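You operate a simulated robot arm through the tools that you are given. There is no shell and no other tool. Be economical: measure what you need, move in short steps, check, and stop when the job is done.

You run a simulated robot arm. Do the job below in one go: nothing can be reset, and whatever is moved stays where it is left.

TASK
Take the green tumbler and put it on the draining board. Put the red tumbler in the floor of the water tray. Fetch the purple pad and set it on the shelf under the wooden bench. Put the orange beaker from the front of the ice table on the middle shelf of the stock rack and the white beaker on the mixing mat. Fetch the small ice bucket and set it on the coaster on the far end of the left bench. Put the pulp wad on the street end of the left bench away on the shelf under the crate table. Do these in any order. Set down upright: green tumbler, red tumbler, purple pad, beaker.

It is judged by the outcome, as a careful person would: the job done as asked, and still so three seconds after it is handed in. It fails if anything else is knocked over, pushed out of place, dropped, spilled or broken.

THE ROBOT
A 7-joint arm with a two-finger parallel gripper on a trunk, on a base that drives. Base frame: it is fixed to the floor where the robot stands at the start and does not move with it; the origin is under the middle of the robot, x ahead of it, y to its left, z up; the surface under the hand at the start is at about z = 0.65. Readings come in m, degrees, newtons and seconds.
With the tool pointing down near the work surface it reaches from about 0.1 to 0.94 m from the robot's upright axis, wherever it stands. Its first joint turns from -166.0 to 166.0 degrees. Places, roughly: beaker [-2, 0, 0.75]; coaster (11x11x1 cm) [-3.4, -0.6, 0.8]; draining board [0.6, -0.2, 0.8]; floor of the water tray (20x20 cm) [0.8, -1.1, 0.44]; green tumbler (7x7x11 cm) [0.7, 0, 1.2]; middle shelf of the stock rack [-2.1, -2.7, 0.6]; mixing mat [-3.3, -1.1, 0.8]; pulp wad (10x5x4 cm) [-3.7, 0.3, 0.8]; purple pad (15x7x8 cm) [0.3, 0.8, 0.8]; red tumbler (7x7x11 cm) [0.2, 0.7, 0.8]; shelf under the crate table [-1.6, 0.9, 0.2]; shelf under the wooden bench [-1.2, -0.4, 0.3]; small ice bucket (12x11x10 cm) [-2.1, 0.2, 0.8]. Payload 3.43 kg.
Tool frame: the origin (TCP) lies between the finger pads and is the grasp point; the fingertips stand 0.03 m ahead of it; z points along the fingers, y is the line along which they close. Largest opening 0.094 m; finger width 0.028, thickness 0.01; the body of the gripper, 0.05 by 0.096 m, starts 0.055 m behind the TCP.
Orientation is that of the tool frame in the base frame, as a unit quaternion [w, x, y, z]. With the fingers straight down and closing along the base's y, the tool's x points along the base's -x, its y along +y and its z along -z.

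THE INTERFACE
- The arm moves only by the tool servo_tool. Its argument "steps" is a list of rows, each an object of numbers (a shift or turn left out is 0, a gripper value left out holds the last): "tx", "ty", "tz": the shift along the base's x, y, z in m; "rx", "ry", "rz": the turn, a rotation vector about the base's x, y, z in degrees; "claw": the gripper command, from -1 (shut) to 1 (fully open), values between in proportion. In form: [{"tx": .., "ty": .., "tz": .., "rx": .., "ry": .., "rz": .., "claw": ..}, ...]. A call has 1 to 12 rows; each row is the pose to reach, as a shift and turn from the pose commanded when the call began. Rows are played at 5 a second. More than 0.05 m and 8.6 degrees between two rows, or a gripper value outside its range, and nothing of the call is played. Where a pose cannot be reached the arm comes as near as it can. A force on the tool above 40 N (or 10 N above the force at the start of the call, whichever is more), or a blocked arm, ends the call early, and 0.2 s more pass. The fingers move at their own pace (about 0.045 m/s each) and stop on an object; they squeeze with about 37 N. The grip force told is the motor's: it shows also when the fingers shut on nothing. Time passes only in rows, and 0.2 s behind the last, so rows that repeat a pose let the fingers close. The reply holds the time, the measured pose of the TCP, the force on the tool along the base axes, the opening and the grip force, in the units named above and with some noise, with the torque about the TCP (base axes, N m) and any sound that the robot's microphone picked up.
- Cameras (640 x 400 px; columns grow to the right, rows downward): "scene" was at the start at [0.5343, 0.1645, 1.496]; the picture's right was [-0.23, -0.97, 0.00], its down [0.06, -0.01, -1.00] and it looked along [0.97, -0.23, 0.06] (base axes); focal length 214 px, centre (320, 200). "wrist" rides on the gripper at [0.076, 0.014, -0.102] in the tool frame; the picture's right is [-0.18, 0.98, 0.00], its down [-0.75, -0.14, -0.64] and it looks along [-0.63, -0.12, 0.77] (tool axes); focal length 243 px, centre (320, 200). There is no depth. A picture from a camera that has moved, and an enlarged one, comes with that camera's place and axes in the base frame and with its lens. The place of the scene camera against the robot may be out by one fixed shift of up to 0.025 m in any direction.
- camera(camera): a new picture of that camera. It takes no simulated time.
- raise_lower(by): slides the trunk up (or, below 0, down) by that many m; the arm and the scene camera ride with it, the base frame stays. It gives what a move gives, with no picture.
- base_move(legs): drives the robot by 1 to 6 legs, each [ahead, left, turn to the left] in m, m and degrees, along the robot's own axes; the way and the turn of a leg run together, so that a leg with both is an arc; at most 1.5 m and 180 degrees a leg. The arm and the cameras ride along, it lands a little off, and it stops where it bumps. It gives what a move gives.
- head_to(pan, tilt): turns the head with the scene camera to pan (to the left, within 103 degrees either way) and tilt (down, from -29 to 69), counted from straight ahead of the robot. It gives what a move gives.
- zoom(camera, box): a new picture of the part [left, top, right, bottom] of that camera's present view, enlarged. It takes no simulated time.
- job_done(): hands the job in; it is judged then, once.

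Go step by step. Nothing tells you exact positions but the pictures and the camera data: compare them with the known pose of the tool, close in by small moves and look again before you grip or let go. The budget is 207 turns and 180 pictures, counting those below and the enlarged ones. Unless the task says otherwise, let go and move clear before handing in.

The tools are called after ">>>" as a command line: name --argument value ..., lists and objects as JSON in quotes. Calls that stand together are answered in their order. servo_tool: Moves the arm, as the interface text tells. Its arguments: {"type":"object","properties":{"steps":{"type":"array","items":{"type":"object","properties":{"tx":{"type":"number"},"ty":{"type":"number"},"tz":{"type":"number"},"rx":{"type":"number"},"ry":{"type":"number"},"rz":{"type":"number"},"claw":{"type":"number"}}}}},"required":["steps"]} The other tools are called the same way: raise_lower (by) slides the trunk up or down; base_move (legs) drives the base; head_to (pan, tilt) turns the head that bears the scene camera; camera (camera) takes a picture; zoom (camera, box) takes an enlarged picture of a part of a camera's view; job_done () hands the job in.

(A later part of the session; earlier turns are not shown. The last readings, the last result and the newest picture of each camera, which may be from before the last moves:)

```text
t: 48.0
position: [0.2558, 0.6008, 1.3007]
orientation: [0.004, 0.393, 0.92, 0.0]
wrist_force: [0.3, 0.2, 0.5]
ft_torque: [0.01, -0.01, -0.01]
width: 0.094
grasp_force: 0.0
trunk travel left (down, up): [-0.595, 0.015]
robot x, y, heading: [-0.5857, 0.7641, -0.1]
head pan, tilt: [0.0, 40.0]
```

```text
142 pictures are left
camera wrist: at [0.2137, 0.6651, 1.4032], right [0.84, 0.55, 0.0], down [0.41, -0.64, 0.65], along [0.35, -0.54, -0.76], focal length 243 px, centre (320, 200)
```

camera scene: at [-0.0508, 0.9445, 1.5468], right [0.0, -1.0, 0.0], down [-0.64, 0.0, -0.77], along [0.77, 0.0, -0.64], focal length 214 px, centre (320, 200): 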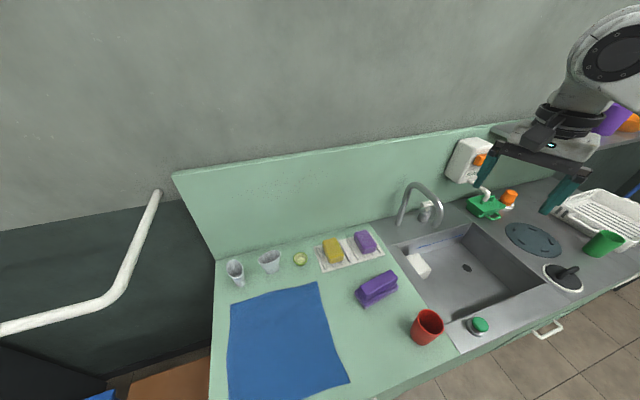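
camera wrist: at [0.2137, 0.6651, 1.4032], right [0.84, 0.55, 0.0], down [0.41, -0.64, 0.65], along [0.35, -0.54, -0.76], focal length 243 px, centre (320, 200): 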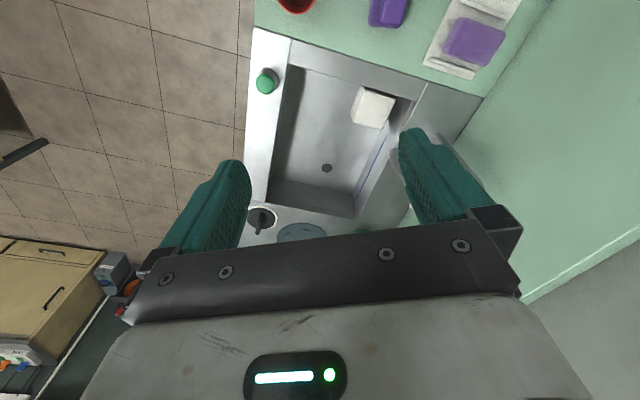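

Red tumbler at about (0.174,0.67). I'll turn the gripper to close along y and move above it.

>>> servo_tool --steps '[{"rz": 8}, {"rz": 16, "tx": -0.02, "ty": 0.02}, {"rz": 24, "tx": -0.05, "ty": 0.04}, {"rz": 32, "tx": -0.07, "ty": 0.06}, {"rz": 40, "tx": -0.08, "ty": 0.07}, {"rz": 46, "tx": -0.08, "ty": 0.07}, {"rz": 46, "tx": -0.08, "ty": 0.07, "tz": -0.05}, {"rz": 46, "tx": -0.08, "ty": 0.07, "tz": -0.1}, {"rz": 46, "tx": -0.08, "ty": 0.07, "tz": -0.15}, {"rz": 46, "tx": -0.08, "ty": 0.07, "tz": -0.15}]'

>>> camera --camera "wrist"

>>> camera --camera "scene"

```text
t: 50.2
position: [0.1757, 0.6718, 1.15]
orientation: [0.004, 0.002, 1.0, 0.0]
wrist_force: [0.0, 0.4, -0.6]
ft_torque: [-0.01, 0.04, -0.04]
width: 0.0938
grasp_force: 0.0
trunk travel left (down, up): [-0.595, 0.015]
robot x, y, heading: [-0.5818, 0.7591, -0.3]
head pan, tilt: [0.0, 40.0]
```

```text
141 pictures are left
camera wrist: at [0.0989, 0.6852, 1.252], right [0.19, 0.98, 0.0], down [0.75, -0.15, 0.65], along [0.64, -0.12, -0.76], focal length 243 px, centre (320, 200)
```

wrist: 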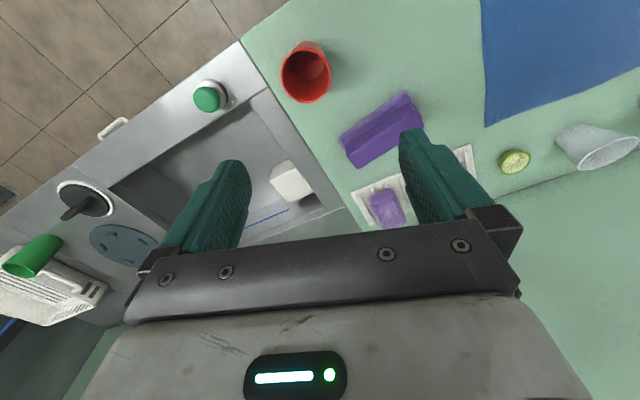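

```text
140 pictures are left
camera scene: at [-0.0508, 0.9447, 1.5468], right [0.0, -1.0, 0.0], down [-0.64, 0.0, -0.77], along [0.77, 0.0, -0.64], focal length 214 px, centre (320, 200)
```

scene: 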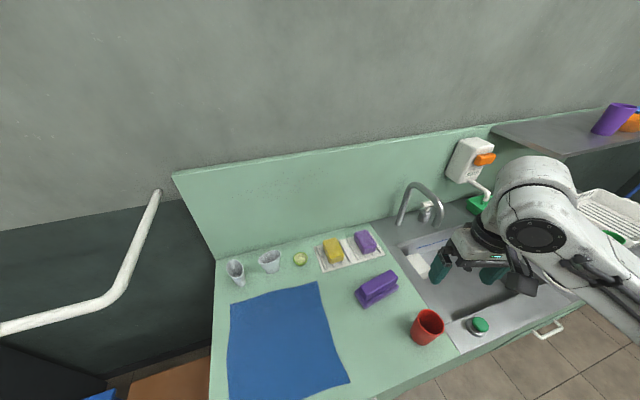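

Wrist estimate puts the red rim at (0.166,0.66). I'll move to it and lower partway.

>>> servo_tool --steps '[{"tx": -0.009, "ty": -0.011, "tz": -0.04}, {"tx": -0.009, "ty": -0.011, "tz": -0.08}, {"tx": -0.009, "ty": -0.011, "tz": -0.12}, {"tx": -0.009, "ty": -0.011, "tz": -0.15}, {"tx": -0.009, "ty": -0.011, "tz": -0.15}]'

>>> camera --camera "wrist"

```text
t: 51.4
position: [0.1654, 0.6589, 1.0013]
orientation: [0.004, 0.002, 1.0, 0.001]
wrist_force: [-1.1, -0.1, -0.4]
ft_torque: [-0.01, 0.05, 0.01]
width: 0.0941
grasp_force: 0.1
trunk travel left (down, up): [-0.595, 0.015]
robot x, y, heading: [-0.5856, 0.7637, 0.1]
head pan, tilt: [0.0, 40.0]
```

```text
139 pictures are left
camera wrist: at [0.0899, 0.6735, 1.1032], right [0.19, 0.98, 0.0], down [0.75, -0.15, 0.65], along [0.64, -0.12, -0.76], focal length 243 px, centre (320, 200)
```

wrist: 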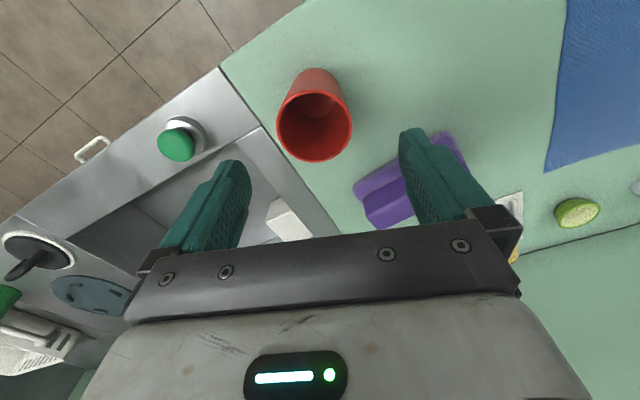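

Rim refined to about (0.171,0.655,0.905). I'll adjust and go down around it.

>>> servo_tool --steps '[{"tx": 0.005, "ty": -0.003, "tz": -0.03}, {"tx": 0.005, "ty": -0.003, "tz": -0.06}, {"tx": 0.005, "ty": -0.003, "tz": -0.09}, {"tx": 0.005, "ty": -0.003, "tz": -0.115}, {"tx": 0.005, "ty": -0.003, "tz": -0.115}]'

>>> camera --camera "wrist"

>>> zoom --camera "scene" --box '[360, 220, 560, 370]'

```text
t: 52.6
position: [0.1714, 0.6562, 0.8854]
orientation: [0.003, 0.002, 1.0, 0.0]
wrist_force: [0.5, 0.2, -0.3]
ft_torque: [-0.02, 0.02, 0.02]
width: 0.0939
grasp_force: 0.0
trunk travel left (down, up): [-0.595, 0.015]
robot x, y, heading: [-0.5875, 0.7609, 0.0]
head pan, tilt: [0.0, 40.0]
```

```text
138 pictures are left
camera wrist: at [0.0955, 0.6708, 0.9877], right [0.19, 0.98, 0.0], down [0.75, -0.15, 0.65], along [0.64, -0.12, -0.76], focal length 243 px, centre (320, 200)
```

wrist: 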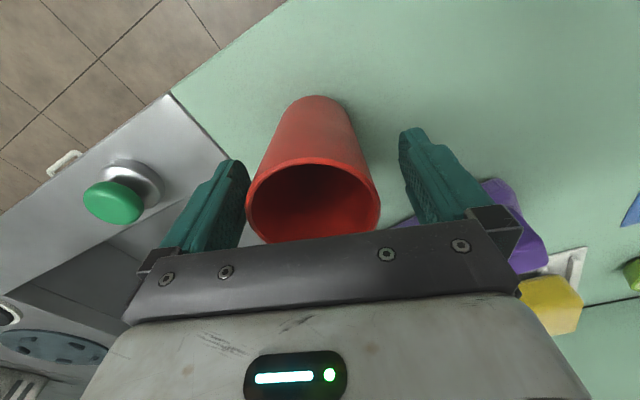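

```text
2.67 times, centred on (460, 295) of scene
camera zoom: at [-0.0509, 0.9447, 1.5468], right [0.0, -1.0, 0.0], down [-0.64, 0.0, -0.77], along [0.77, 0.0, -0.64], focal length 572 px, centre (-53, -53)
```

zoom: 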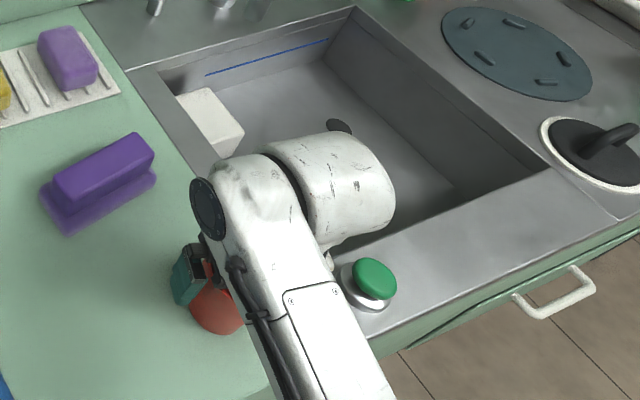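

The fingers straddle the red tumbler; I'll go 1.2 cm lower, close, and lift.

>>> servo_tool --steps '[{"tz": -0.012}, {"tz": -0.012, "claw": -1}, {"tz": -0.012, "claw": -1}, {"tz": -0.012, "claw": -1}, {"tz": -0.012, "claw": -1}, {"tz": -0.012, "claw": -1}]'

>>> servo_tool --steps '[{"tz": 0.04}, {"tz": 0.08}, {"tz": 0.12}, {"tz": 0.16}, {"tz": 0.2}, {"tz": 0.24}, {"tz": 0.28}, {"tz": 0.32}, {"tz": 0.36}, {"tz": 0.36}]'

>>> camera --camera "wrist"

>>> camera --camera "scene"

```text
t: 54.0
position: [0.1709, 0.6566, 0.8751]
orientation: [0.003, 0.003, 1.0, 0.001]
wrist_force: [0.0, 0.4, 0.1]
ft_torque: [0.01, -0.04, -0.03]
width: 0.0682
grasp_force: 36.8
trunk travel left (down, up): [-0.595, 0.015]
robot x, y, heading: [-0.5841, 0.7578, -0.1]
head pan, tilt: [0.0, 40.0]
```

```text
t: 56.2
position: [0.1709, 0.6565, 1.2346]
orientation: [0.003, 0.002, 1.0, 0.0]
wrist_force: [-0.3, 1.2, -0.9]
ft_torque: [-0.02, -0.01, 0.01]
width: 0.0681
grasp_force: 37.2
trunk travel left (down, up): [-0.595, 0.015]
robot x, y, heading: [-0.5853, 0.7596, 0.2]
head pan, tilt: [0.0, 40.0]
```

```text
136 pictures are left
camera wrist: at [0.0957, 0.6708, 1.3362], right [0.19, 0.98, 0.0], down [0.75, -0.15, 0.65], along [0.64, -0.12, -0.76], focal length 243 px, centre (320, 200)
```

wrist: 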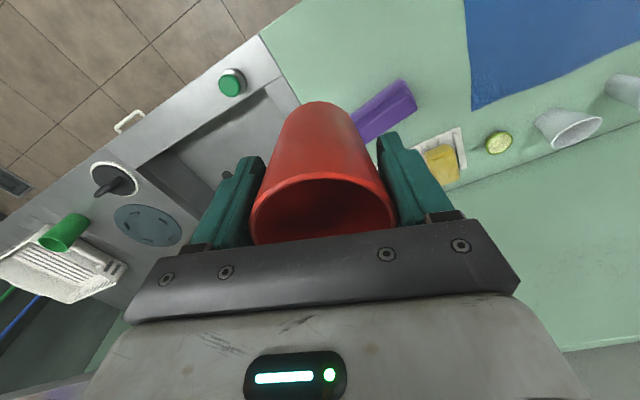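

```text
135 pictures are left
camera scene: at [-0.0509, 0.9446, 1.5468], right [0.0, -1.0, 0.0], down [-0.64, 0.0, -0.77], along [0.77, 0.0, -0.64], focal length 214 px, centre (320, 200)
```

scene: 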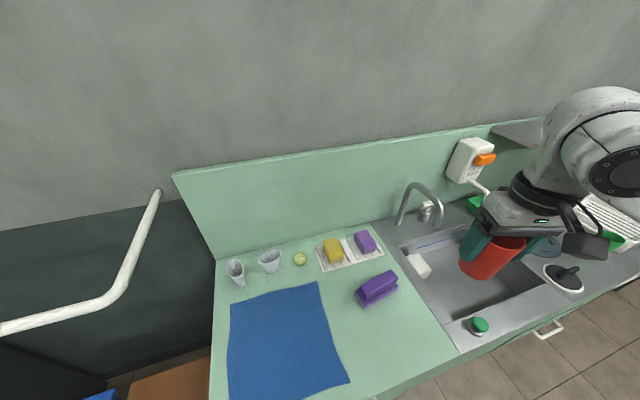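

Red tumbler is held. I'll drive right along the counter toward the water tray and look.

>>> base_move --legs '[[0.2, -0.75, 0], [0, -1.0, 0]]'

>>> head_to --pan -20 --tilt 40

>>> camera --camera "scene"

>>> camera --camera "wrist"

```text
t: 65.1
position: [0.3838, -1.0763, 1.2351]
orientation: [0.004, 0.0, 1.0, 0.001]
wrist_force: [0.4, -0.7, -1.1]
ft_torque: [0.01, 0.0, -0.01]
width: 0.0673
grasp_force: 37.3
trunk travel left (down, up): [-0.595, 0.015]
robot x, y, heading: [-0.3721, -0.979, 0.3]
head pan, tilt: [0.0, 40.0]
```

```text
t: 65.9
position: [0.3844, -1.0768, 1.2338]
orientation: [0.004, -0.001, 1.0, 0.001]
wrist_force: [0.5, 0.1, -0.3]
ft_torque: [0.01, -0.01, 0.01]
width: 0.0675
grasp_force: 37.2
trunk travel left (down, up): [-0.595, 0.015]
robot x, y, heading: [-0.3747, -0.9772, 0.2]
head pan, tilt: [-20.0, 40.0]
```

```text
134 pictures are left
camera scene: at [0.1552, -0.8188, 1.5468], right [-0.34, -0.94, 0.0], down [-0.61, 0.22, -0.77], along [0.72, -0.26, -0.64], focal length 214 px, centre (320, 200)
```

scene: 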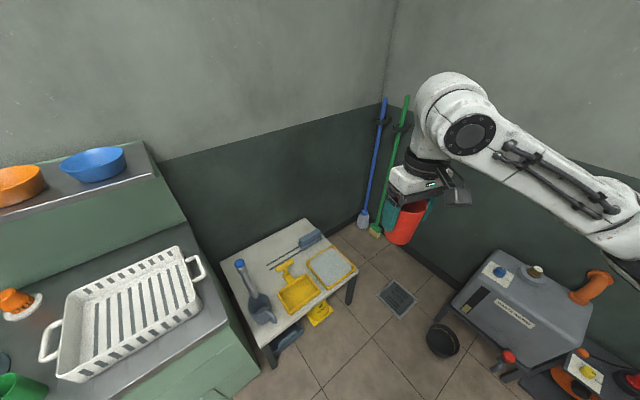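

```text
133 pictures are left
camera wrist: at [0.3086, -1.0628, 1.3358], right [0.18, 0.98, 0.0], down [0.75, -0.14, 0.65], along [0.64, -0.12, -0.76], focal length 243 px, centre (320, 200)
```

wrist: 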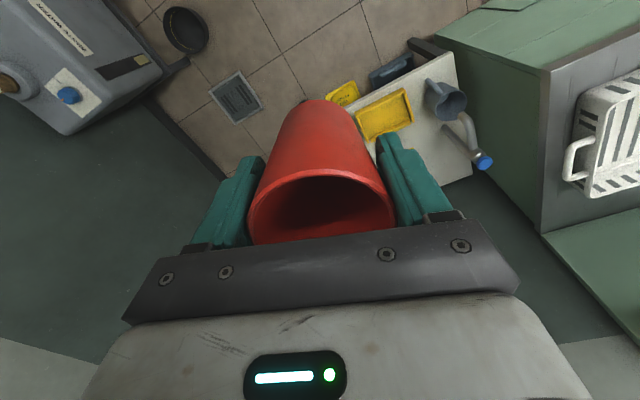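

I see a low table with a yellow-rimmed tray and other tools. I'll zoom in on it.

>>> zoom --camera "scene" --box '[210, 200, 390, 370]'

```text
2.35 times, centred on (300, 285) of scene
camera zoom: at [0.1552, -0.8188, 1.5468], right [-0.34, -0.94, 0.0], down [-0.61, 0.22, -0.77], along [0.72, -0.26, -0.64], focal length 505 px, centre (367, 0)
```

zoom: 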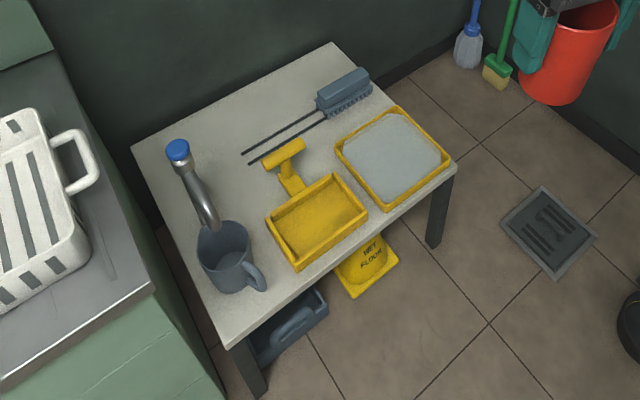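

The water tray is the yellow-rimmed 20 cm square, centred about (0.79,-1.12). I'll drive so the hand is above it, then lower with the trunk.

>>> base_move --legs '[[0.4, -0.045, 0]]'

>>> raise_lower --by -0.4

>>> camera --camera "scene"

>>> camera --camera "wrist"

```text
t: 68.4
position: [0.7851, -1.1174, 1.2341]
orientation: [0.004, 0.0, 1.0, 0.001]
wrist_force: [0.1, 0.5, -1.1]
ft_torque: [-0.01, -0.01, -0.03]
width: 0.0671
grasp_force: 37.3
trunk travel left (down, up): [-0.595, 0.015]
robot x, y, heading: [0.0311, -1.0182, 0.7]
head pan, tilt: [-20.0, 40.0]
```

```text
t: 72.2
position: [0.7857, -1.1177, 0.8338]
orientation: [0.003, -0.001, 1.0, 0.001]
wrist_force: [-0.1, 0.6, -0.2]
ft_torque: [0.02, -0.01, 0.0]
width: 0.067
grasp_force: 36.9
trunk travel left (down, up): [-0.195, 0.415]
robot x, y, heading: [0.0268, -1.0161, 0.3]
head pan, tilt: [-20.0, 40.0]
```

```text
131 pictures are left
camera scene: at [0.5555, -0.8606, 1.1468], right [-0.34, -0.94, 0.0], down [-0.61, 0.22, -0.77], along [0.72, -0.26, -0.64], focal length 214 px, centre (320, 200)
```

scene: 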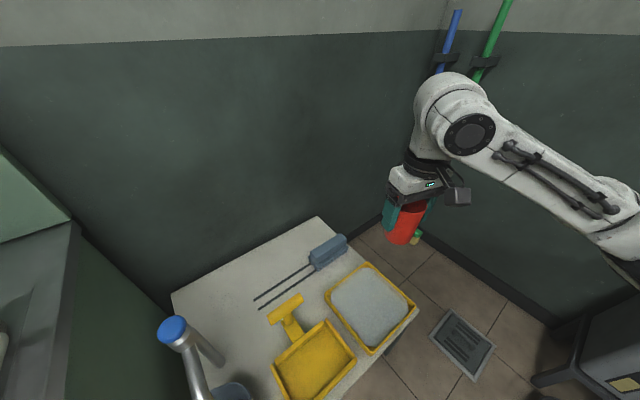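

```text
130 pictures are left
camera wrist: at [0.7092, -1.1043, 0.9358], right [0.18, 0.98, 0.0], down [0.75, -0.14, 0.65], along [0.64, -0.12, -0.76], focal length 243 px, centre (320, 200)
```

wrist: 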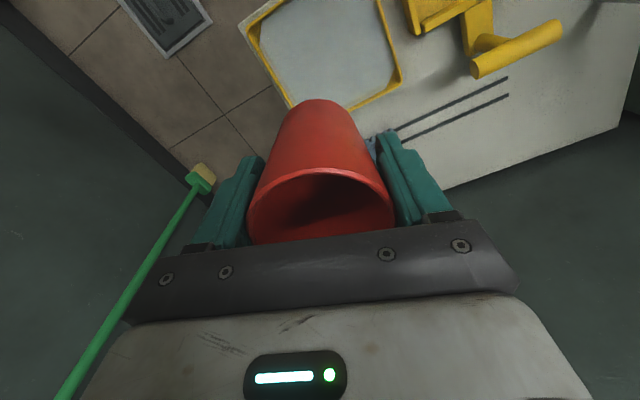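

Tray centre by wrist view is about (0.79,-1.10). I'll shift slightly and lower further, then check.

>>> servo_tool --steps '[{"tx": 0.002, "ty": 0.017, "tz": -0.04}, {"tx": 0.002, "ty": 0.017, "tz": -0.08}, {"tx": 0.002, "ty": 0.017, "tz": -0.12}, {"tx": 0.002, "ty": 0.017, "tz": -0.16}, {"tx": 0.002, "ty": 0.017, "tz": -0.2}, {"tx": 0.002, "ty": 0.017, "tz": -0.23}, {"tx": 0.002, "ty": 0.017, "tz": -0.23}]'

>>> camera --camera "scene"

>>> camera --camera "wrist"

```text
t: 73.8
position: [0.7871, -1.1006, 0.6039]
orientation: [0.003, -0.001, 1.0, 0.0]
wrist_force: [-0.1, -0.3, -0.8]
ft_torque: [-0.01, 0.0, 0.0]
width: 0.0671
grasp_force: 36.3
trunk travel left (down, up): [-0.195, 0.415]
robot x, y, heading: [0.0283, -1.0185, 0.3]
head pan, tilt: [-20.0, 40.0]
```

```text
129 pictures are left
camera scene: at [0.5554, -0.8605, 1.1468], right [-0.34, -0.94, 0.0], down [-0.61, 0.22, -0.77], along [0.72, -0.26, -0.64], focal length 214 px, centre (320, 200)
```

scene: 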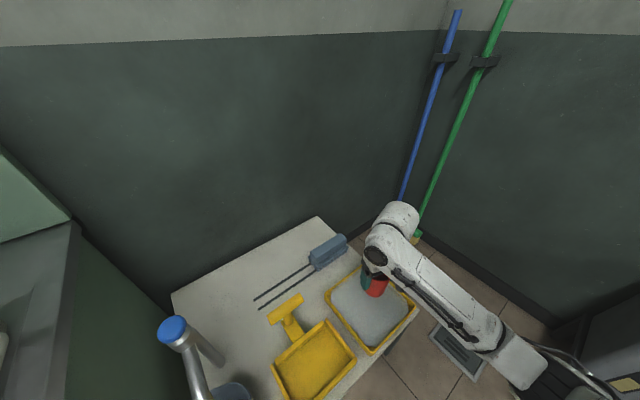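

```text
128 pictures are left
camera wrist: at [0.7116, -1.0873, 0.706], right [0.18, 0.98, 0.0], down [0.75, -0.14, 0.65], along [0.64, -0.12, -0.76], focal length 243 px, centre (320, 200)
```

wrist: 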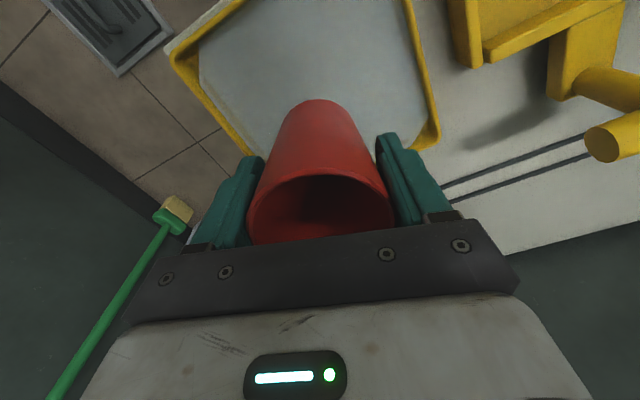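

Centred over the tray. I'll lower in fine steps until it touches.

>>> servo_tool --steps '[{"tx": 0.003, "tz": -0.025}, {"tx": 0.003, "tz": -0.045}, {"tx": 0.003, "tz": -0.053}, {"tx": 0.003, "tz": -0.057}, {"tx": 0.003, "tz": -0.061}, {"tx": 0.003, "tz": -0.065}, {"tx": 0.003, "tz": -0.069}, {"tx": 0.003, "tz": -0.073}, {"tx": 0.003, "tz": -0.077}, {"tx": 0.003, "tz": -0.081}, {"tx": 0.003, "tz": -0.085}, {"tx": 0.003, "tz": -0.089}]'

>>> zoom --camera "scene" --box '[310, 220, 470, 350]'

```text
t: 76.4
position: [0.7908, -1.1013, 0.5151]
orientation: [0.003, -0.001, 1.0, -0.001]
wrist_force: [-0.3, 0.7, -0.5]
ft_torque: [0.03, 0.0, -0.01]
width: 0.0669
grasp_force: 36.5
trunk travel left (down, up): [-0.195, 0.415]
robot x, y, heading: [0.0251, -1.0179, 0.4]
head pan, tilt: [-20.0, 40.0]
```

```text
3.08 times, centred on (390, 285) of scene
camera zoom: at [0.5554, -0.8605, 1.1468], right [-0.34, -0.94, 0.0], down [-0.61, 0.22, -0.77], along [0.72, -0.26, -0.64], focal length 660 px, centre (105, -62)
```

zoom: 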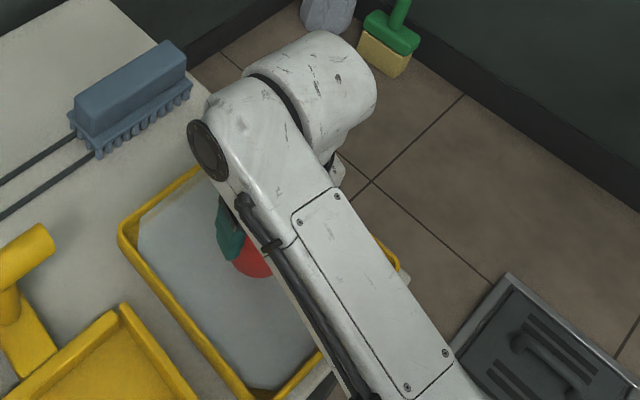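

No contact yet; I'll keep lowering in 4 mm steps.

>>> servo_tool --steps '[{"tz": -0.004}, {"tz": -0.008}, {"tz": -0.012}, {"tz": -0.016}, {"tz": -0.02}, {"tz": -0.024}, {"tz": -0.028}, {"tz": -0.032}]'

>>> camera --camera "wrist"

```text
t: 78.2
position: [0.7903, -1.1014, 0.484]
orientation: [0.006, 0.0, 1.0, 0.0]
wrist_force: [6.9, -4.0, 29.4]
ft_torque: [0.17, 0.1, -0.05]
width: 0.0666
grasp_force: 37.6
trunk travel left (down, up): [-0.195, 0.415]
robot x, y, heading: [0.0309, -1.0161, 0.3]
head pan, tilt: [-20.0, 40.0]
```

```text
126 pictures are left
camera wrist: at [0.7141, -1.0875, 0.5856], right [0.18, 0.98, 0.0], down [0.75, -0.14, 0.65], along [0.64, -0.12, -0.76], focal length 243 px, centre (320, 200)
```

wrist: 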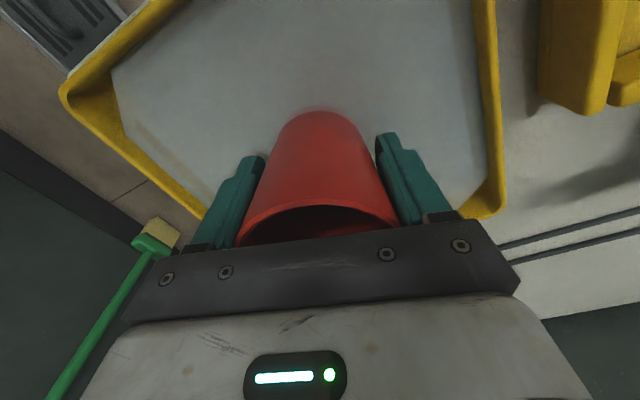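

It stands on the tray floor (29 N contact). I'll relax slightly, release, and rise.

>>> servo_tool --steps '[{"tz": 0.003}, {"tz": 0.003, "claw": 0}, {"tz": 0.003, "claw": 0.5}, {"tz": 0.003, "claw": 0.8}, {"tz": 0.003, "claw": 0.8}]'

>>> servo_tool --steps '[{"tz": 0.03}, {"tz": 0.07}, {"tz": 0.11}, {"tz": 0.15}, {"tz": 0.19}, {"tz": 0.23}, {"tz": 0.23}]'

>>> raise_lower --by 0.4

>>> camera --camera "scene"

```text
t: 79.4
position: [0.79, -1.0989, 0.4849]
orientation: [0.003, -0.002, 1.0, 0.002]
wrist_force: [0.3, -0.3, 0.0]
ft_torque: [0.02, 0.01, -0.01]
width: 0.0846
grasp_force: 0.1
trunk travel left (down, up): [-0.195, 0.415]
robot x, y, heading: [0.0287, -1.0189, 0.5]
head pan, tilt: [-20.0, 40.0]
```

```text
t: 81.0
position: [0.7882, -1.0994, 0.7173]
orientation: [0.003, -0.001, 1.0, 0.001]
wrist_force: [-0.5, -0.9, 0.0]
ft_torque: [0.01, -0.01, 0.0]
width: 0.0847
grasp_force: 0.0
trunk travel left (down, up): [-0.195, 0.415]
robot x, y, heading: [0.0285, -1.0228, 0.5]
head pan, tilt: [-20.0, 40.0]
```

```text
t: 84.9
position: [0.7904, -1.0991, 1.1173]
orientation: [0.003, -0.001, 1.0, 0.001]
wrist_force: [0.3, 0.3, 0.0]
ft_torque: [0.0, 0.0, 0.01]
width: 0.0846
grasp_force: 0.0
trunk travel left (down, up): [-0.595, 0.015]
robot x, y, heading: [0.0297, -1.0189, 0.5]
head pan, tilt: [-20.0, 40.0]
```

```text
125 pictures are left
camera scene: at [0.5555, -0.8606, 1.5468], right [-0.34, -0.94, 0.0], down [-0.61, 0.22, -0.77], along [0.72, -0.26, -0.64], focal length 214 px, centre (320, 200)
```

scene: 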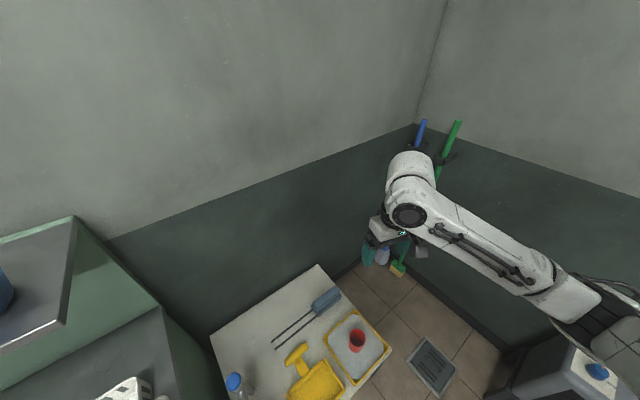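

Red tumbler stands in the tray. Now back to the purple pad near (0.29,0.755).

>>> servo_tool --steps '[{"tz": 0.05, "claw": 1}, {"tz": 0.1}, {"tz": 0.13}, {"tz": 0.13}]'

>>> base_move --legs '[[-0.4, 0, 0], [0, 1.0, -0.5], [-0.12, 0.83, 0]]'

>>> head_to --pan 0 --tilt 45

>>> camera --camera "scene"

>>> camera --camera "wrist"

```text
t: 85.9
position: [0.7884, -1.1007, 1.2472]
orientation: [0.004, 0.0, 1.0, 0.001]
wrist_force: [0.0, -0.1, 0.0]
ft_torque: [0.01, 0.02, -0.01]
width: 0.0939
grasp_force: 0.1
trunk travel left (down, up): [-0.595, 0.015]
robot x, y, heading: [0.0276, -1.0169, 0.5]
head pan, tilt: [-20.0, 40.0]
```

```text
t: 97.3
position: [0.2697, 0.7321, 1.2463]
orientation: [0.004, 0.005, 1.0, 0.001]
wrist_force: [0.0, -0.8, 0.1]
ft_torque: [-0.01, 0.03, -0.04]
width: 0.0941
grasp_force: 0.1
trunk travel left (down, up): [-0.595, 0.015]
robot x, y, heading: [-0.4868, 0.8218, -0.5]
head pan, tilt: [-20.0, 40.0]
```

```text
t: 98.1
position: [0.2685, 0.733, 1.2461]
orientation: [0.003, 0.005, 1.0, 0.001]
wrist_force: [0.4, 0.2, -0.7]
ft_torque: [-0.01, 0.03, -0.03]
width: 0.0942
grasp_force: 0.0
trunk travel left (down, up): [-0.595, 0.015]
robot x, y, heading: [-0.4927, 0.8226, -0.2]
head pan, tilt: [0.0, 45.0]
```

```text
124 pictures are left
camera scene: at [0.0399, 1.0045, 1.5395], right [-0.01, -1.0, 0.0], down [-0.71, 0.0, -0.71], along [0.71, 0.0, -0.71], focal length 214 px, centre (320, 200)
```

scene: 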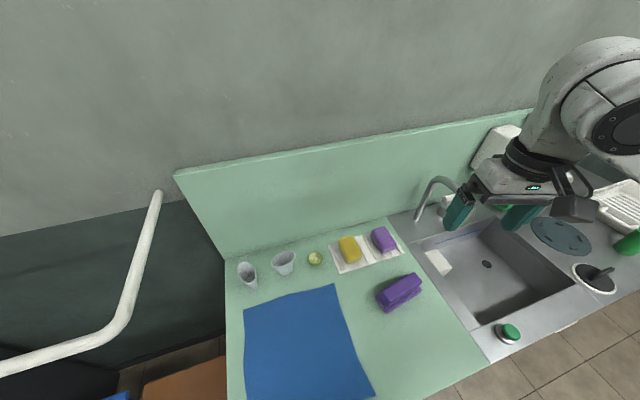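

```text
123 pictures are left
camera wrist: at [0.1932, 0.7473, 1.348], right [0.19, 0.98, 0.0], down [0.75, -0.15, 0.65], along [0.64, -0.12, -0.76], focal length 243 px, centre (320, 200)
```

wrist: 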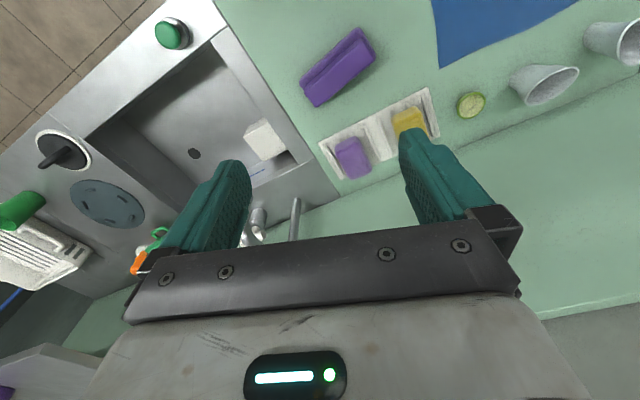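

Pad centre about (0.30,0.762), long axis ~123°. I'll turn the gripper by -57° and come down for a closer look.

>>> servo_tool --steps '[{"rz": -8, "tx": 0.01}, {"rz": -16, "tx": 0.02, "ty": 0.01}, {"rz": -24, "tx": 0.03, "ty": 0.02}, {"rz": -32, "tx": 0.03, "ty": 0.03}, {"rz": -40, "tx": 0.03, "ty": 0.03, "tz": -0.03}, {"rz": -48, "tx": 0.03, "ty": 0.03, "tz": -0.07}, {"rz": -56, "tx": 0.03, "ty": 0.03, "tz": -0.11}, {"rz": -57, "tx": 0.03, "ty": 0.03, "tz": -0.15}, {"rz": -57, "tx": 0.03, "ty": 0.03, "tz": -0.19}, {"rz": -57, "tx": 0.03, "ty": 0.03, "tz": -0.22}, {"rz": -57, "tx": 0.03, "ty": 0.03, "tz": -0.22}]'

>>> camera --camera "wrist"

>>> zoom --camera "scene" --box '[320, 200, 520, 330]'

```text
t: 100.5
position: [0.2975, 0.7631, 1.0255]
orientation: [0.002, 0.481, 0.877, -0.002]
wrist_force: [0.6, -0.7, 0.3]
ft_torque: [-0.03, -0.01, 0.0]
width: 0.094
grasp_force: 0.1
trunk travel left (down, up): [-0.595, 0.015]
robot x, y, heading: [-0.4878, 0.8225, -0.4]
head pan, tilt: [0.0, 45.0]
```

```text
122 pictures are left
camera wrist: at [0.2707, 0.8349, 1.128], right [0.93, 0.37, 0.0], down [0.28, -0.71, 0.65], along [0.24, -0.6, -0.76], focal length 243 px, centre (320, 200)
```

wrist: 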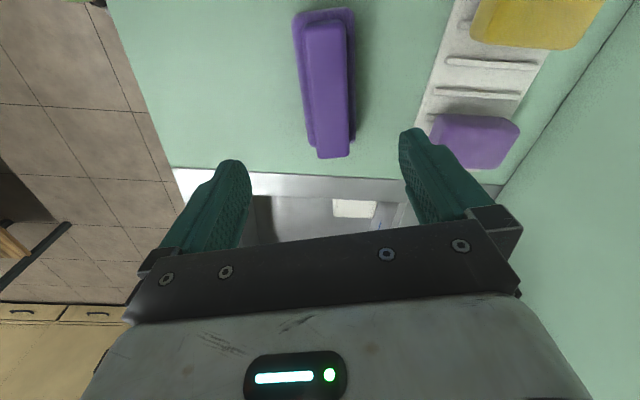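

```text
3.08 times, centred on (420, 265) of scene
camera zoom: at [0.0399, 1.0047, 1.5395], right [-0.01, -1.0, 0.0], down [-0.71, 0.0, -0.71], along [0.71, 0.0, -0.71], focal length 660 px, centre (12, 0)
```

zoom: 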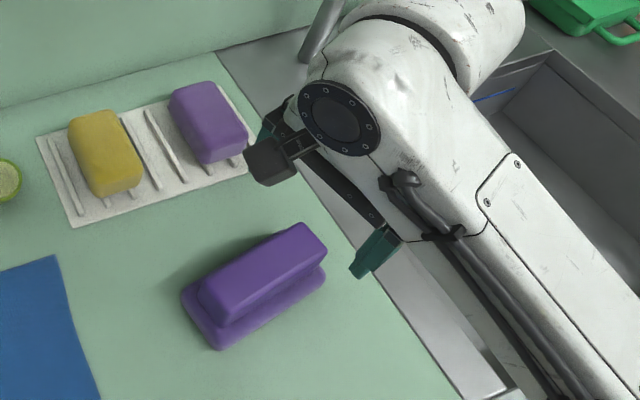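

The pad is a handle block on a wider plate, aligned with the gripper. I'll adjust by (+0.006,+0.010) and descend to just above the grasp height.

>>> servo_tool --steps '[{"tx": 0.006, "ty": 0.01, "tz": -0.03}, {"tx": 0.006, "ty": 0.01, "tz": -0.07}, {"tx": 0.006, "ty": 0.01, "tz": -0.1}, {"tx": 0.006, "ty": 0.01, "tz": -0.12}, {"tx": 0.006, "ty": 0.01, "tz": -0.12}]'

>>> camera --camera "wrist"

```text
t: 101.7
position: [0.3045, 0.7724, 0.9062]
orientation: [0.003, 0.481, 0.877, -0.002]
wrist_force: [0.1, -0.1, 0.1]
ft_torque: [-0.02, -0.03, -0.01]
width: 0.0941
grasp_force: 0.1
trunk travel left (down, up): [-0.595, 0.015]
robot x, y, heading: [-0.4935, 0.8219, -0.3]
head pan, tilt: [0.0, 45.0]
```

```text
120 pictures are left
camera wrist: at [0.2765, 0.8448, 1.0076], right [0.93, 0.37, 0.0], down [0.28, -0.71, 0.65], along [0.24, -0.6, -0.76], focal length 243 px, centre (320, 200)
```

wrist: 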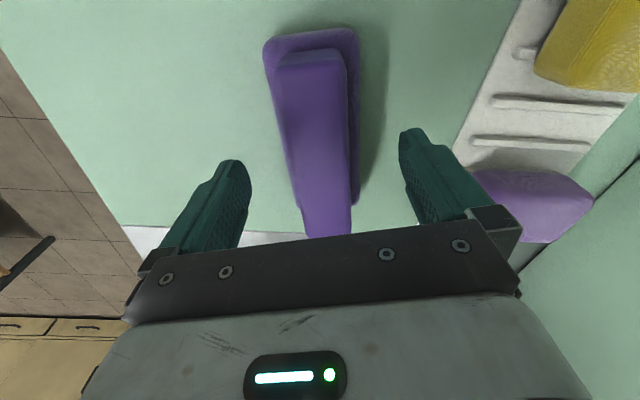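

Aligned within a few mm; I'll fine-tune (−5° turn), lower to about 0.86 and close.

>>> servo_tool --steps '[{"tx": 0.004, "ty": -0.003, "tz": -0.02, "rz": -5}, {"tx": 0.004, "ty": -0.003, "tz": -0.035, "rz": -5}, {"tx": 0.004, "ty": -0.003, "tz": -0.046, "rz": -5}, {"tx": 0.004, "ty": -0.003, "tz": -0.046, "rz": -5}]'

>>> servo_tool --steps '[{"claw": -1}, {"claw": -1}, {"claw": -1}, {"claw": -1}, {"claw": -1}, {"claw": -1}, {"claw": -1}]'

>>> camera --camera "wrist"

```text
t: 102.7
position: [0.3097, 0.7693, 0.8601]
orientation: [0.004, 0.519, 0.855, -0.001]
wrist_force: [0.1, -0.7, -0.3]
ft_torque: [0.03, 0.0, 0.01]
width: 0.0939
grasp_force: 0.1
trunk travel left (down, up): [-0.595, 0.015]
robot x, y, heading: [-0.4888, 0.8232, -0.2]
head pan, tilt: [0.0, 45.0]
```

```text
t: 104.3
position: [0.3095, 0.7694, 0.8602]
orientation: [0.004, 0.519, 0.855, -0.002]
wrist_force: [2.6, 1.2, 8.0]
ft_torque: [-0.17, 0.03, 0.06]
width: 0.0436
grasp_force: 37.1
trunk travel left (down, up): [-0.595, 0.015]
robot x, y, heading: [-0.4925, 0.8225, -0.4]
head pan, tilt: [0.0, 45.0]
```

```text
119 pictures are left
camera wrist: at [0.2877, 0.8437, 0.9622], right [0.96, 0.29, 0.0], down [0.22, -0.73, 0.65], along [0.19, -0.62, -0.76], focal length 243 px, centre (320, 200)
```

wrist: 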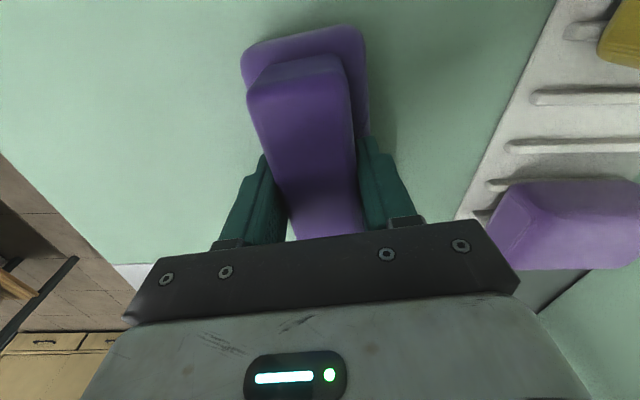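

The pad is gripped. I'll lift it, back off, and turn toward the room to find the wooden bench.

>>> servo_tool --steps '[{"tz": 0.03}, {"tz": 0.07}, {"tz": 0.11}, {"tz": 0.15}, {"tz": 0.19}, {"tz": 0.23}, {"tz": 0.27}, {"tz": 0.31}, {"tz": 0.35}, {"tz": 0.35}]'

>>> base_move --legs '[[0, -0.6, 0], [0, 0, -90]]'

>>> head_to --pan -45 --tilt 30

>>> camera --camera "scene"

>>> camera --camera "wrist"

```text
t: 106.5
position: [0.3137, 0.7716, 0.97]
orientation: [0.008, 0.519, 0.854, 0.004]
wrist_force: [-0.1, -0.6, -2.0]
ft_torque: [0.01, 0.03, 0.0]
width: 0.0439
grasp_force: 36.8
out of reach, approached as far as the arm can: row 3, 4, 5, 6, 7, 8, 9, 10
trunk travel left (down, up): [-0.595, 0.015]
robot x, y, heading: [-0.4919, 0.8261, -0.3]
head pan, tilt: [0.0, 45.0]
```

```text
t: 113.7
position: [-0.5441, -0.5794, 0.9697]
orientation: [0.008, 0.971, 0.238, -0.003]
wrist_force: [-0.6, 0.4, -1.1]
ft_torque: [0.01, 0.01, 0.0]
width: 0.0439
grasp_force: 36.8
trunk travel left (down, up): [-0.595, 0.015]
robot x, y, heading: [-0.492, 0.2255, -90.3]
head pan, tilt: [0.0, 45.0]
```

```text
t: 114.8
position: [-0.5427, -0.5805, 0.9712]
orientation: [0.009, 0.972, 0.237, -0.004]
wrist_force: [0.4, 0.3, -0.4]
ft_torque: [0.0, -0.06, -0.01]
width: 0.044
grasp_force: 37.1
trunk travel left (down, up): [-0.595, 0.015]
robot x, y, heading: [-0.4905, 0.2236, -90.2]
head pan, tilt: [-45.0, 30.0]
```

```text
118 pictures are left
camera scene: at [-0.358, -0.2932, 1.5621], right [-0.7, 0.71, 0.0], down [0.36, 0.35, -0.87], along [-0.62, -0.61, -0.5], focal length 214 px, centre (320, 200)
```

scene: 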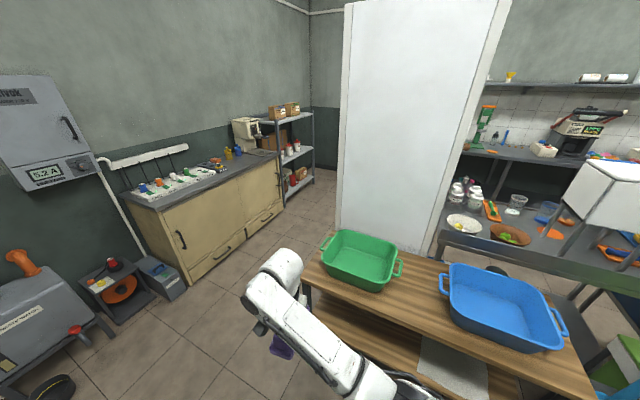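

```text
117 pictures are left
camera wrist: at [-0.4678, -0.5568, 1.0715], right [0.29, -0.96, 0.01], down [-0.73, -0.21, 0.65], along [-0.62, -0.2, -0.76], focal length 243 px, centre (320, 200)
```

wrist: 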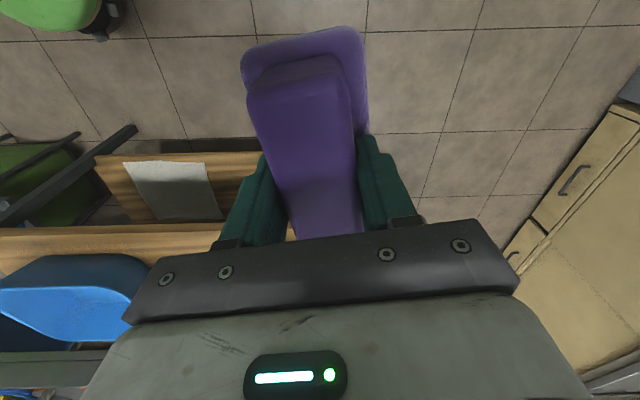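

The wooden bench (green and blue basins on top) is at the right, with its lower shelf open toward me. I'll retract and raise the hand, shift away, and turn to face it.

>>> servo_tool --steps '[{"ty": 0.04}, {"ty": 0.08}, {"ty": 0.12, "tz": 0.02}, {"ty": 0.16, "tz": 0.04}, {"ty": 0.19, "tz": 0.07}, {"ty": 0.2, "tz": 0.11}, {"ty": 0.2, "tz": 0.15}, {"ty": 0.2, "tz": 0.2}, {"ty": 0.2, "tz": 0.2}]'

>>> base_move --legs '[[0.1, 0.4, 0], [0, 0, -90]]'

>>> head_to --pan 20 --tilt 40

>>> camera --camera "scene"

```text
t: 116.8
position: [-0.5554, -0.4402, 1.1647]
orientation: [0.006, 0.971, 0.237, -0.003]
wrist_force: [-0.1, 0.0, -0.9]
ft_torque: [0.01, -0.02, -0.02]
width: 0.0441
grasp_force: 37.5
out of reach, approached as far as the arm can: row 6, 7, 8, 9
trunk travel left (down, up): [-0.595, 0.015]
robot x, y, heading: [-0.4895, 0.225, -90.2]
head pan, tilt: [-45.0, 30.0]
```

```text
t: 123.2
position: [-0.7563, 0.1778, 1.1643]
orientation: [0.004, 0.857, -0.515, -0.007]
wrist_force: [0.4, 0.4, -0.3]
ft_torque: [0.01, -0.09, -0.02]
width: 0.044
grasp_force: 37.5
trunk travel left (down, up): [-0.595, 0.015]
robot x, y, heading: [-0.0878, 0.1249, -179.8]
head pan, tilt: [-45.0, 30.0]
```

```text
t: 124.5
position: [-0.7555, 0.1781, 1.1626]
orientation: [0.003, 0.858, -0.514, -0.007]
wrist_force: [-0.1, 0.6, -1.2]
ft_torque: [0.01, -0.01, -0.03]
width: 0.0437
grasp_force: 37.0
trunk travel left (down, up): [-0.595, 0.015]
robot x, y, heading: [-0.0926, 0.1221, -179.3]
head pan, tilt: [20.0, 40.0]
```

```text
116 pictures are left
camera scene: at [-0.605, -0.1146, 1.5468], right [-0.35, 0.94, 0.0], down [0.6, 0.22, -0.77], along [-0.72, -0.27, -0.64], focal length 214 px, centre (320, 200)
```

scene: 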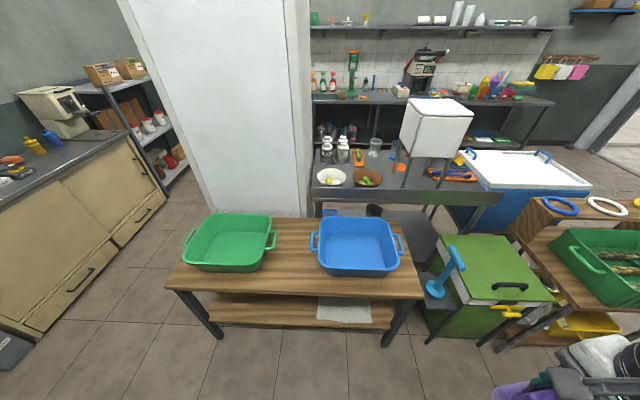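

Bench geometry: front runs from about (-0.84,-0.87) to (-1.15,0.09), top ≈0.73, shelf ≈0.3, and the arm's forearm slopes down from the wrist, so a vertical hand should fit under. I'll line up in front of it and turn the pad to point inward.

>>> base_move --legs '[[0.01, 0.345, 0], [0, 0, 18]]'

>>> servo_tool --steps '[{"rz": 8}, {"rz": 16}, {"rz": 24}, {"rz": 32}, {"rz": 40}, {"rz": 48}, {"rz": 56}, {"rz": 62}, {"rz": 62}]'

>>> camera --camera "scene"

>>> camera --camera "wrist"

```text
t: 127.8
position: [-0.7482, -0.3782, 1.1644]
orientation: [0.004, 0.928, -0.373, -0.007]
wrist_force: [0.2, -0.3, -1.4]
ft_torque: [0.03, -0.05, -0.02]
width: 0.0438
grasp_force: 37.5
trunk travel left (down, up): [-0.595, 0.015]
robot x, y, heading: [-0.0941, -0.2244, -161.3]
head pan, tilt: [20.0, 40.0]
```

```text
t: 129.8
position: [-0.7471, -0.3769, 1.1632]
orientation: [0.006, 0.987, 0.159, -0.003]
wrist_force: [0.3, -0.5, -1.0]
ft_torque: [0.02, -0.01, -0.01]
width: 0.0437
grasp_force: 36.7
trunk travel left (down, up): [-0.595, 0.015]
robot x, y, heading: [-0.0994, -0.2191, -161.6]
head pan, tilt: [20.0, 40.0]
```

```text
115 pictures are left
camera scene: at [-0.5163, -0.6104, 1.5468], right [-0.62, 0.78, 0.0], down [0.5, 0.4, -0.77], along [-0.6, -0.48, -0.64], focal length 214 px, centre (320, 200)
```

scene: 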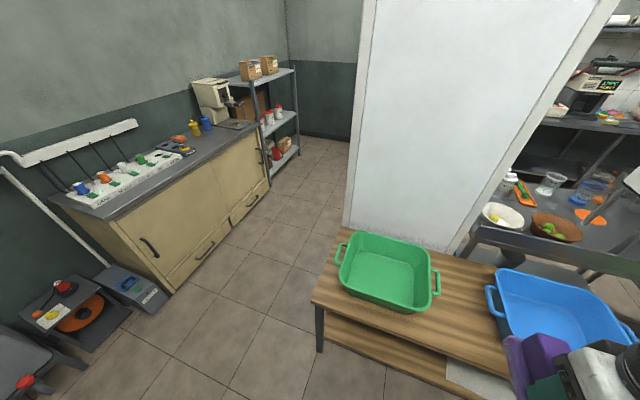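

```text
114 pictures are left
camera wrist: at [-0.6692, -0.3661, 1.2655], right [0.13, -0.99, 0.01], down [-0.76, -0.09, 0.65], along [-0.64, -0.1, -0.76], focal length 243 px, centre (320, 200)
```

wrist: 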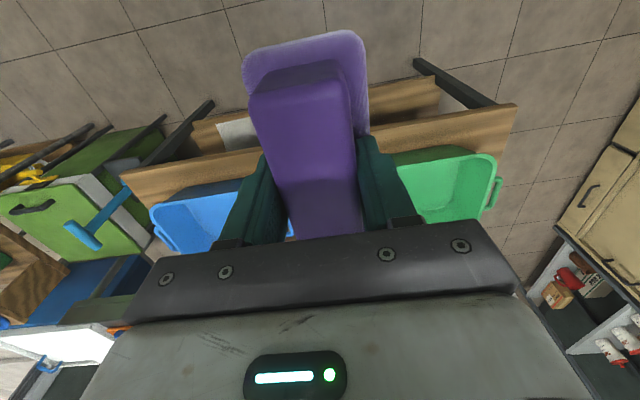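

The shelf front edge runs (-0.845,-0.84)→(-1.13,0.07); a cloth lies at y>-0.33, so I'll put the pad near (-1.05,-0.585). Shift left and lower everything in front of the bench.

>>> base_move --legs '[[0, 0.1, 0]]'

>>> raise_lower --by -0.55

>>> servo_tool --steps '[{"tz": -0.04}, {"tz": -0.08}, {"tz": -0.12}, {"tz": -0.15}, {"tz": -0.17}, {"tz": -0.17}]'

>>> camera --camera "wrist"

>>> camera --camera "scene"

```text
t: 131.0
position: [-0.7161, -0.4738, 1.1651]
orientation: [0.007, 0.987, 0.158, -0.003]
wrist_force: [0.7, -0.2, -0.9]
ft_torque: [0.0, -0.01, 0.0]
width: 0.044
grasp_force: 37.1
trunk travel left (down, up): [-0.595, 0.015]
robot x, y, heading: [-0.0655, -0.3194, -161.6]
head pan, tilt: [20.0, 40.0]
```

```text
refused: -0.55 is not a number from -0.4 to 0.4
```

```text
t: 132.4
position: [-0.7162, -0.4731, 0.9943]
orientation: [0.006, 0.987, 0.159, -0.004]
wrist_force: [0.2, 0.5, -0.6]
ft_torque: [0.04, -0.01, 0.02]
width: 0.0439
grasp_force: 37.0
trunk travel left (down, up): [-0.595, 0.015]
robot x, y, heading: [-0.0652, -0.3217, -161.6]
head pan, tilt: [20.0, 40.0]
```

```text
113 pictures are left
camera wrist: at [-0.6371, -0.4615, 1.0955], right [0.13, -0.99, 0.01], down [-0.76, -0.09, 0.65], along [-0.64, -0.1, -0.76], focal length 243 px, centre (320, 200)
```

wrist: 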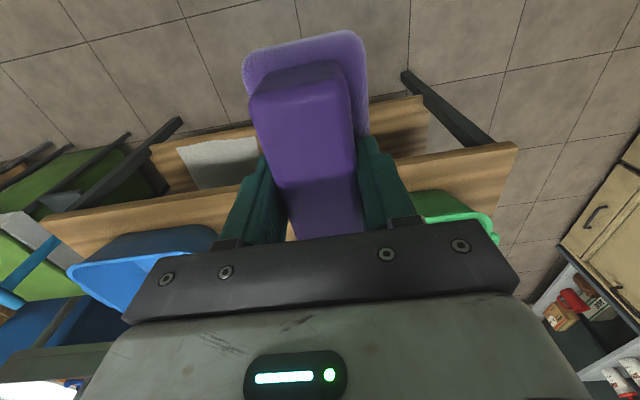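

```text
112 pictures are left
camera scene: at [-0.4845, -0.7058, 1.5468], right [-0.62, 0.78, 0.0], down [0.5, 0.4, -0.77], along [-0.6, -0.48, -0.64], focal length 214 px, centre (320, 200)
```

scene: 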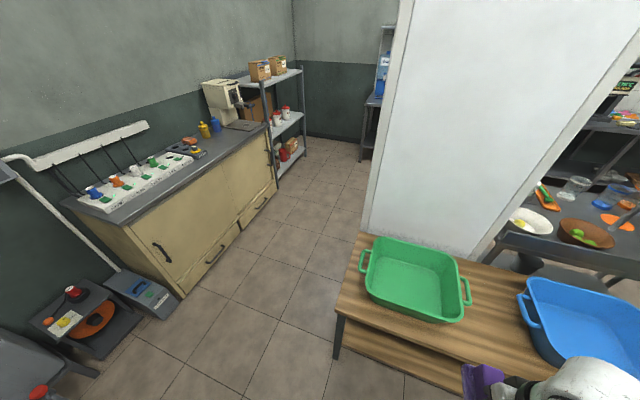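

Lowering the trunk in two strokes, in front of the bench.

>>> raise_lower --by -0.4

>>> raise_lower --by -0.17

>>> camera --camera "wrist"

>>> camera --camera "scene"

```text
t: 136.2
position: [-0.7166, -0.4729, 0.5938]
orientation: [0.007, 0.987, 0.159, -0.003]
wrist_force: [0.5, -0.2, -0.8]
ft_torque: [-0.02, 0.01, 0.01]
width: 0.0438
grasp_force: 37.1
trunk travel left (down, up): [-0.195, 0.415]
robot x, y, heading: [-0.067, -0.3152, -161.4]
head pan, tilt: [20.0, 40.0]
```

```text
t: 138.1
position: [-0.7161, -0.472, 0.4236]
orientation: [0.006, 0.987, 0.158, -0.003]
wrist_force: [0.6, 0.4, -1.3]
ft_torque: [0.02, -0.03, 0.0]
width: 0.0438
grasp_force: 37.4
trunk travel left (down, up): [-0.025, 0.585]
robot x, y, heading: [-0.0693, -0.318, -161.4]
head pan, tilt: [20.0, 40.0]
```

```text
111 pictures are left
camera wrist: at [-0.6371, -0.4614, 0.526], right [0.13, -0.99, 0.01], down [-0.76, -0.09, 0.65], along [-0.64, -0.1, -0.76], focal length 243 px, centre (320, 200)
```

wrist: 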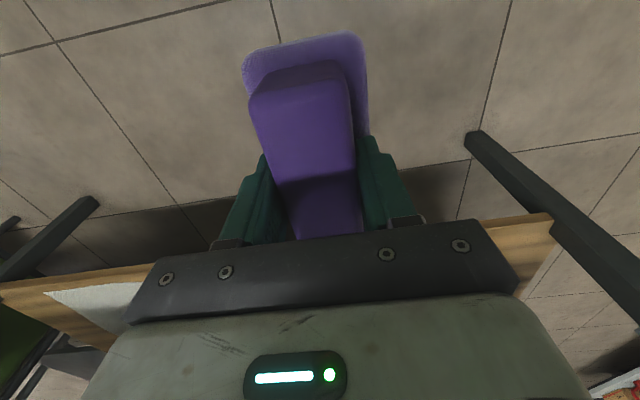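

```text
110 pictures are left
camera scene: at [-0.4844, -0.7057, 0.9769], right [-0.62, 0.78, 0.0], down [0.5, 0.4, -0.77], along [-0.6, -0.48, -0.64], focal length 214 px, centre (320, 200)
```

scene: 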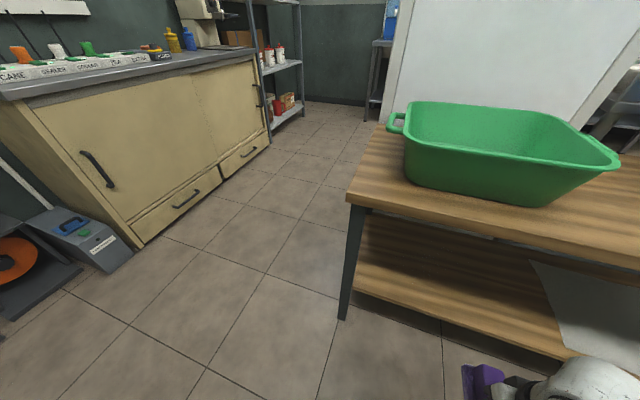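

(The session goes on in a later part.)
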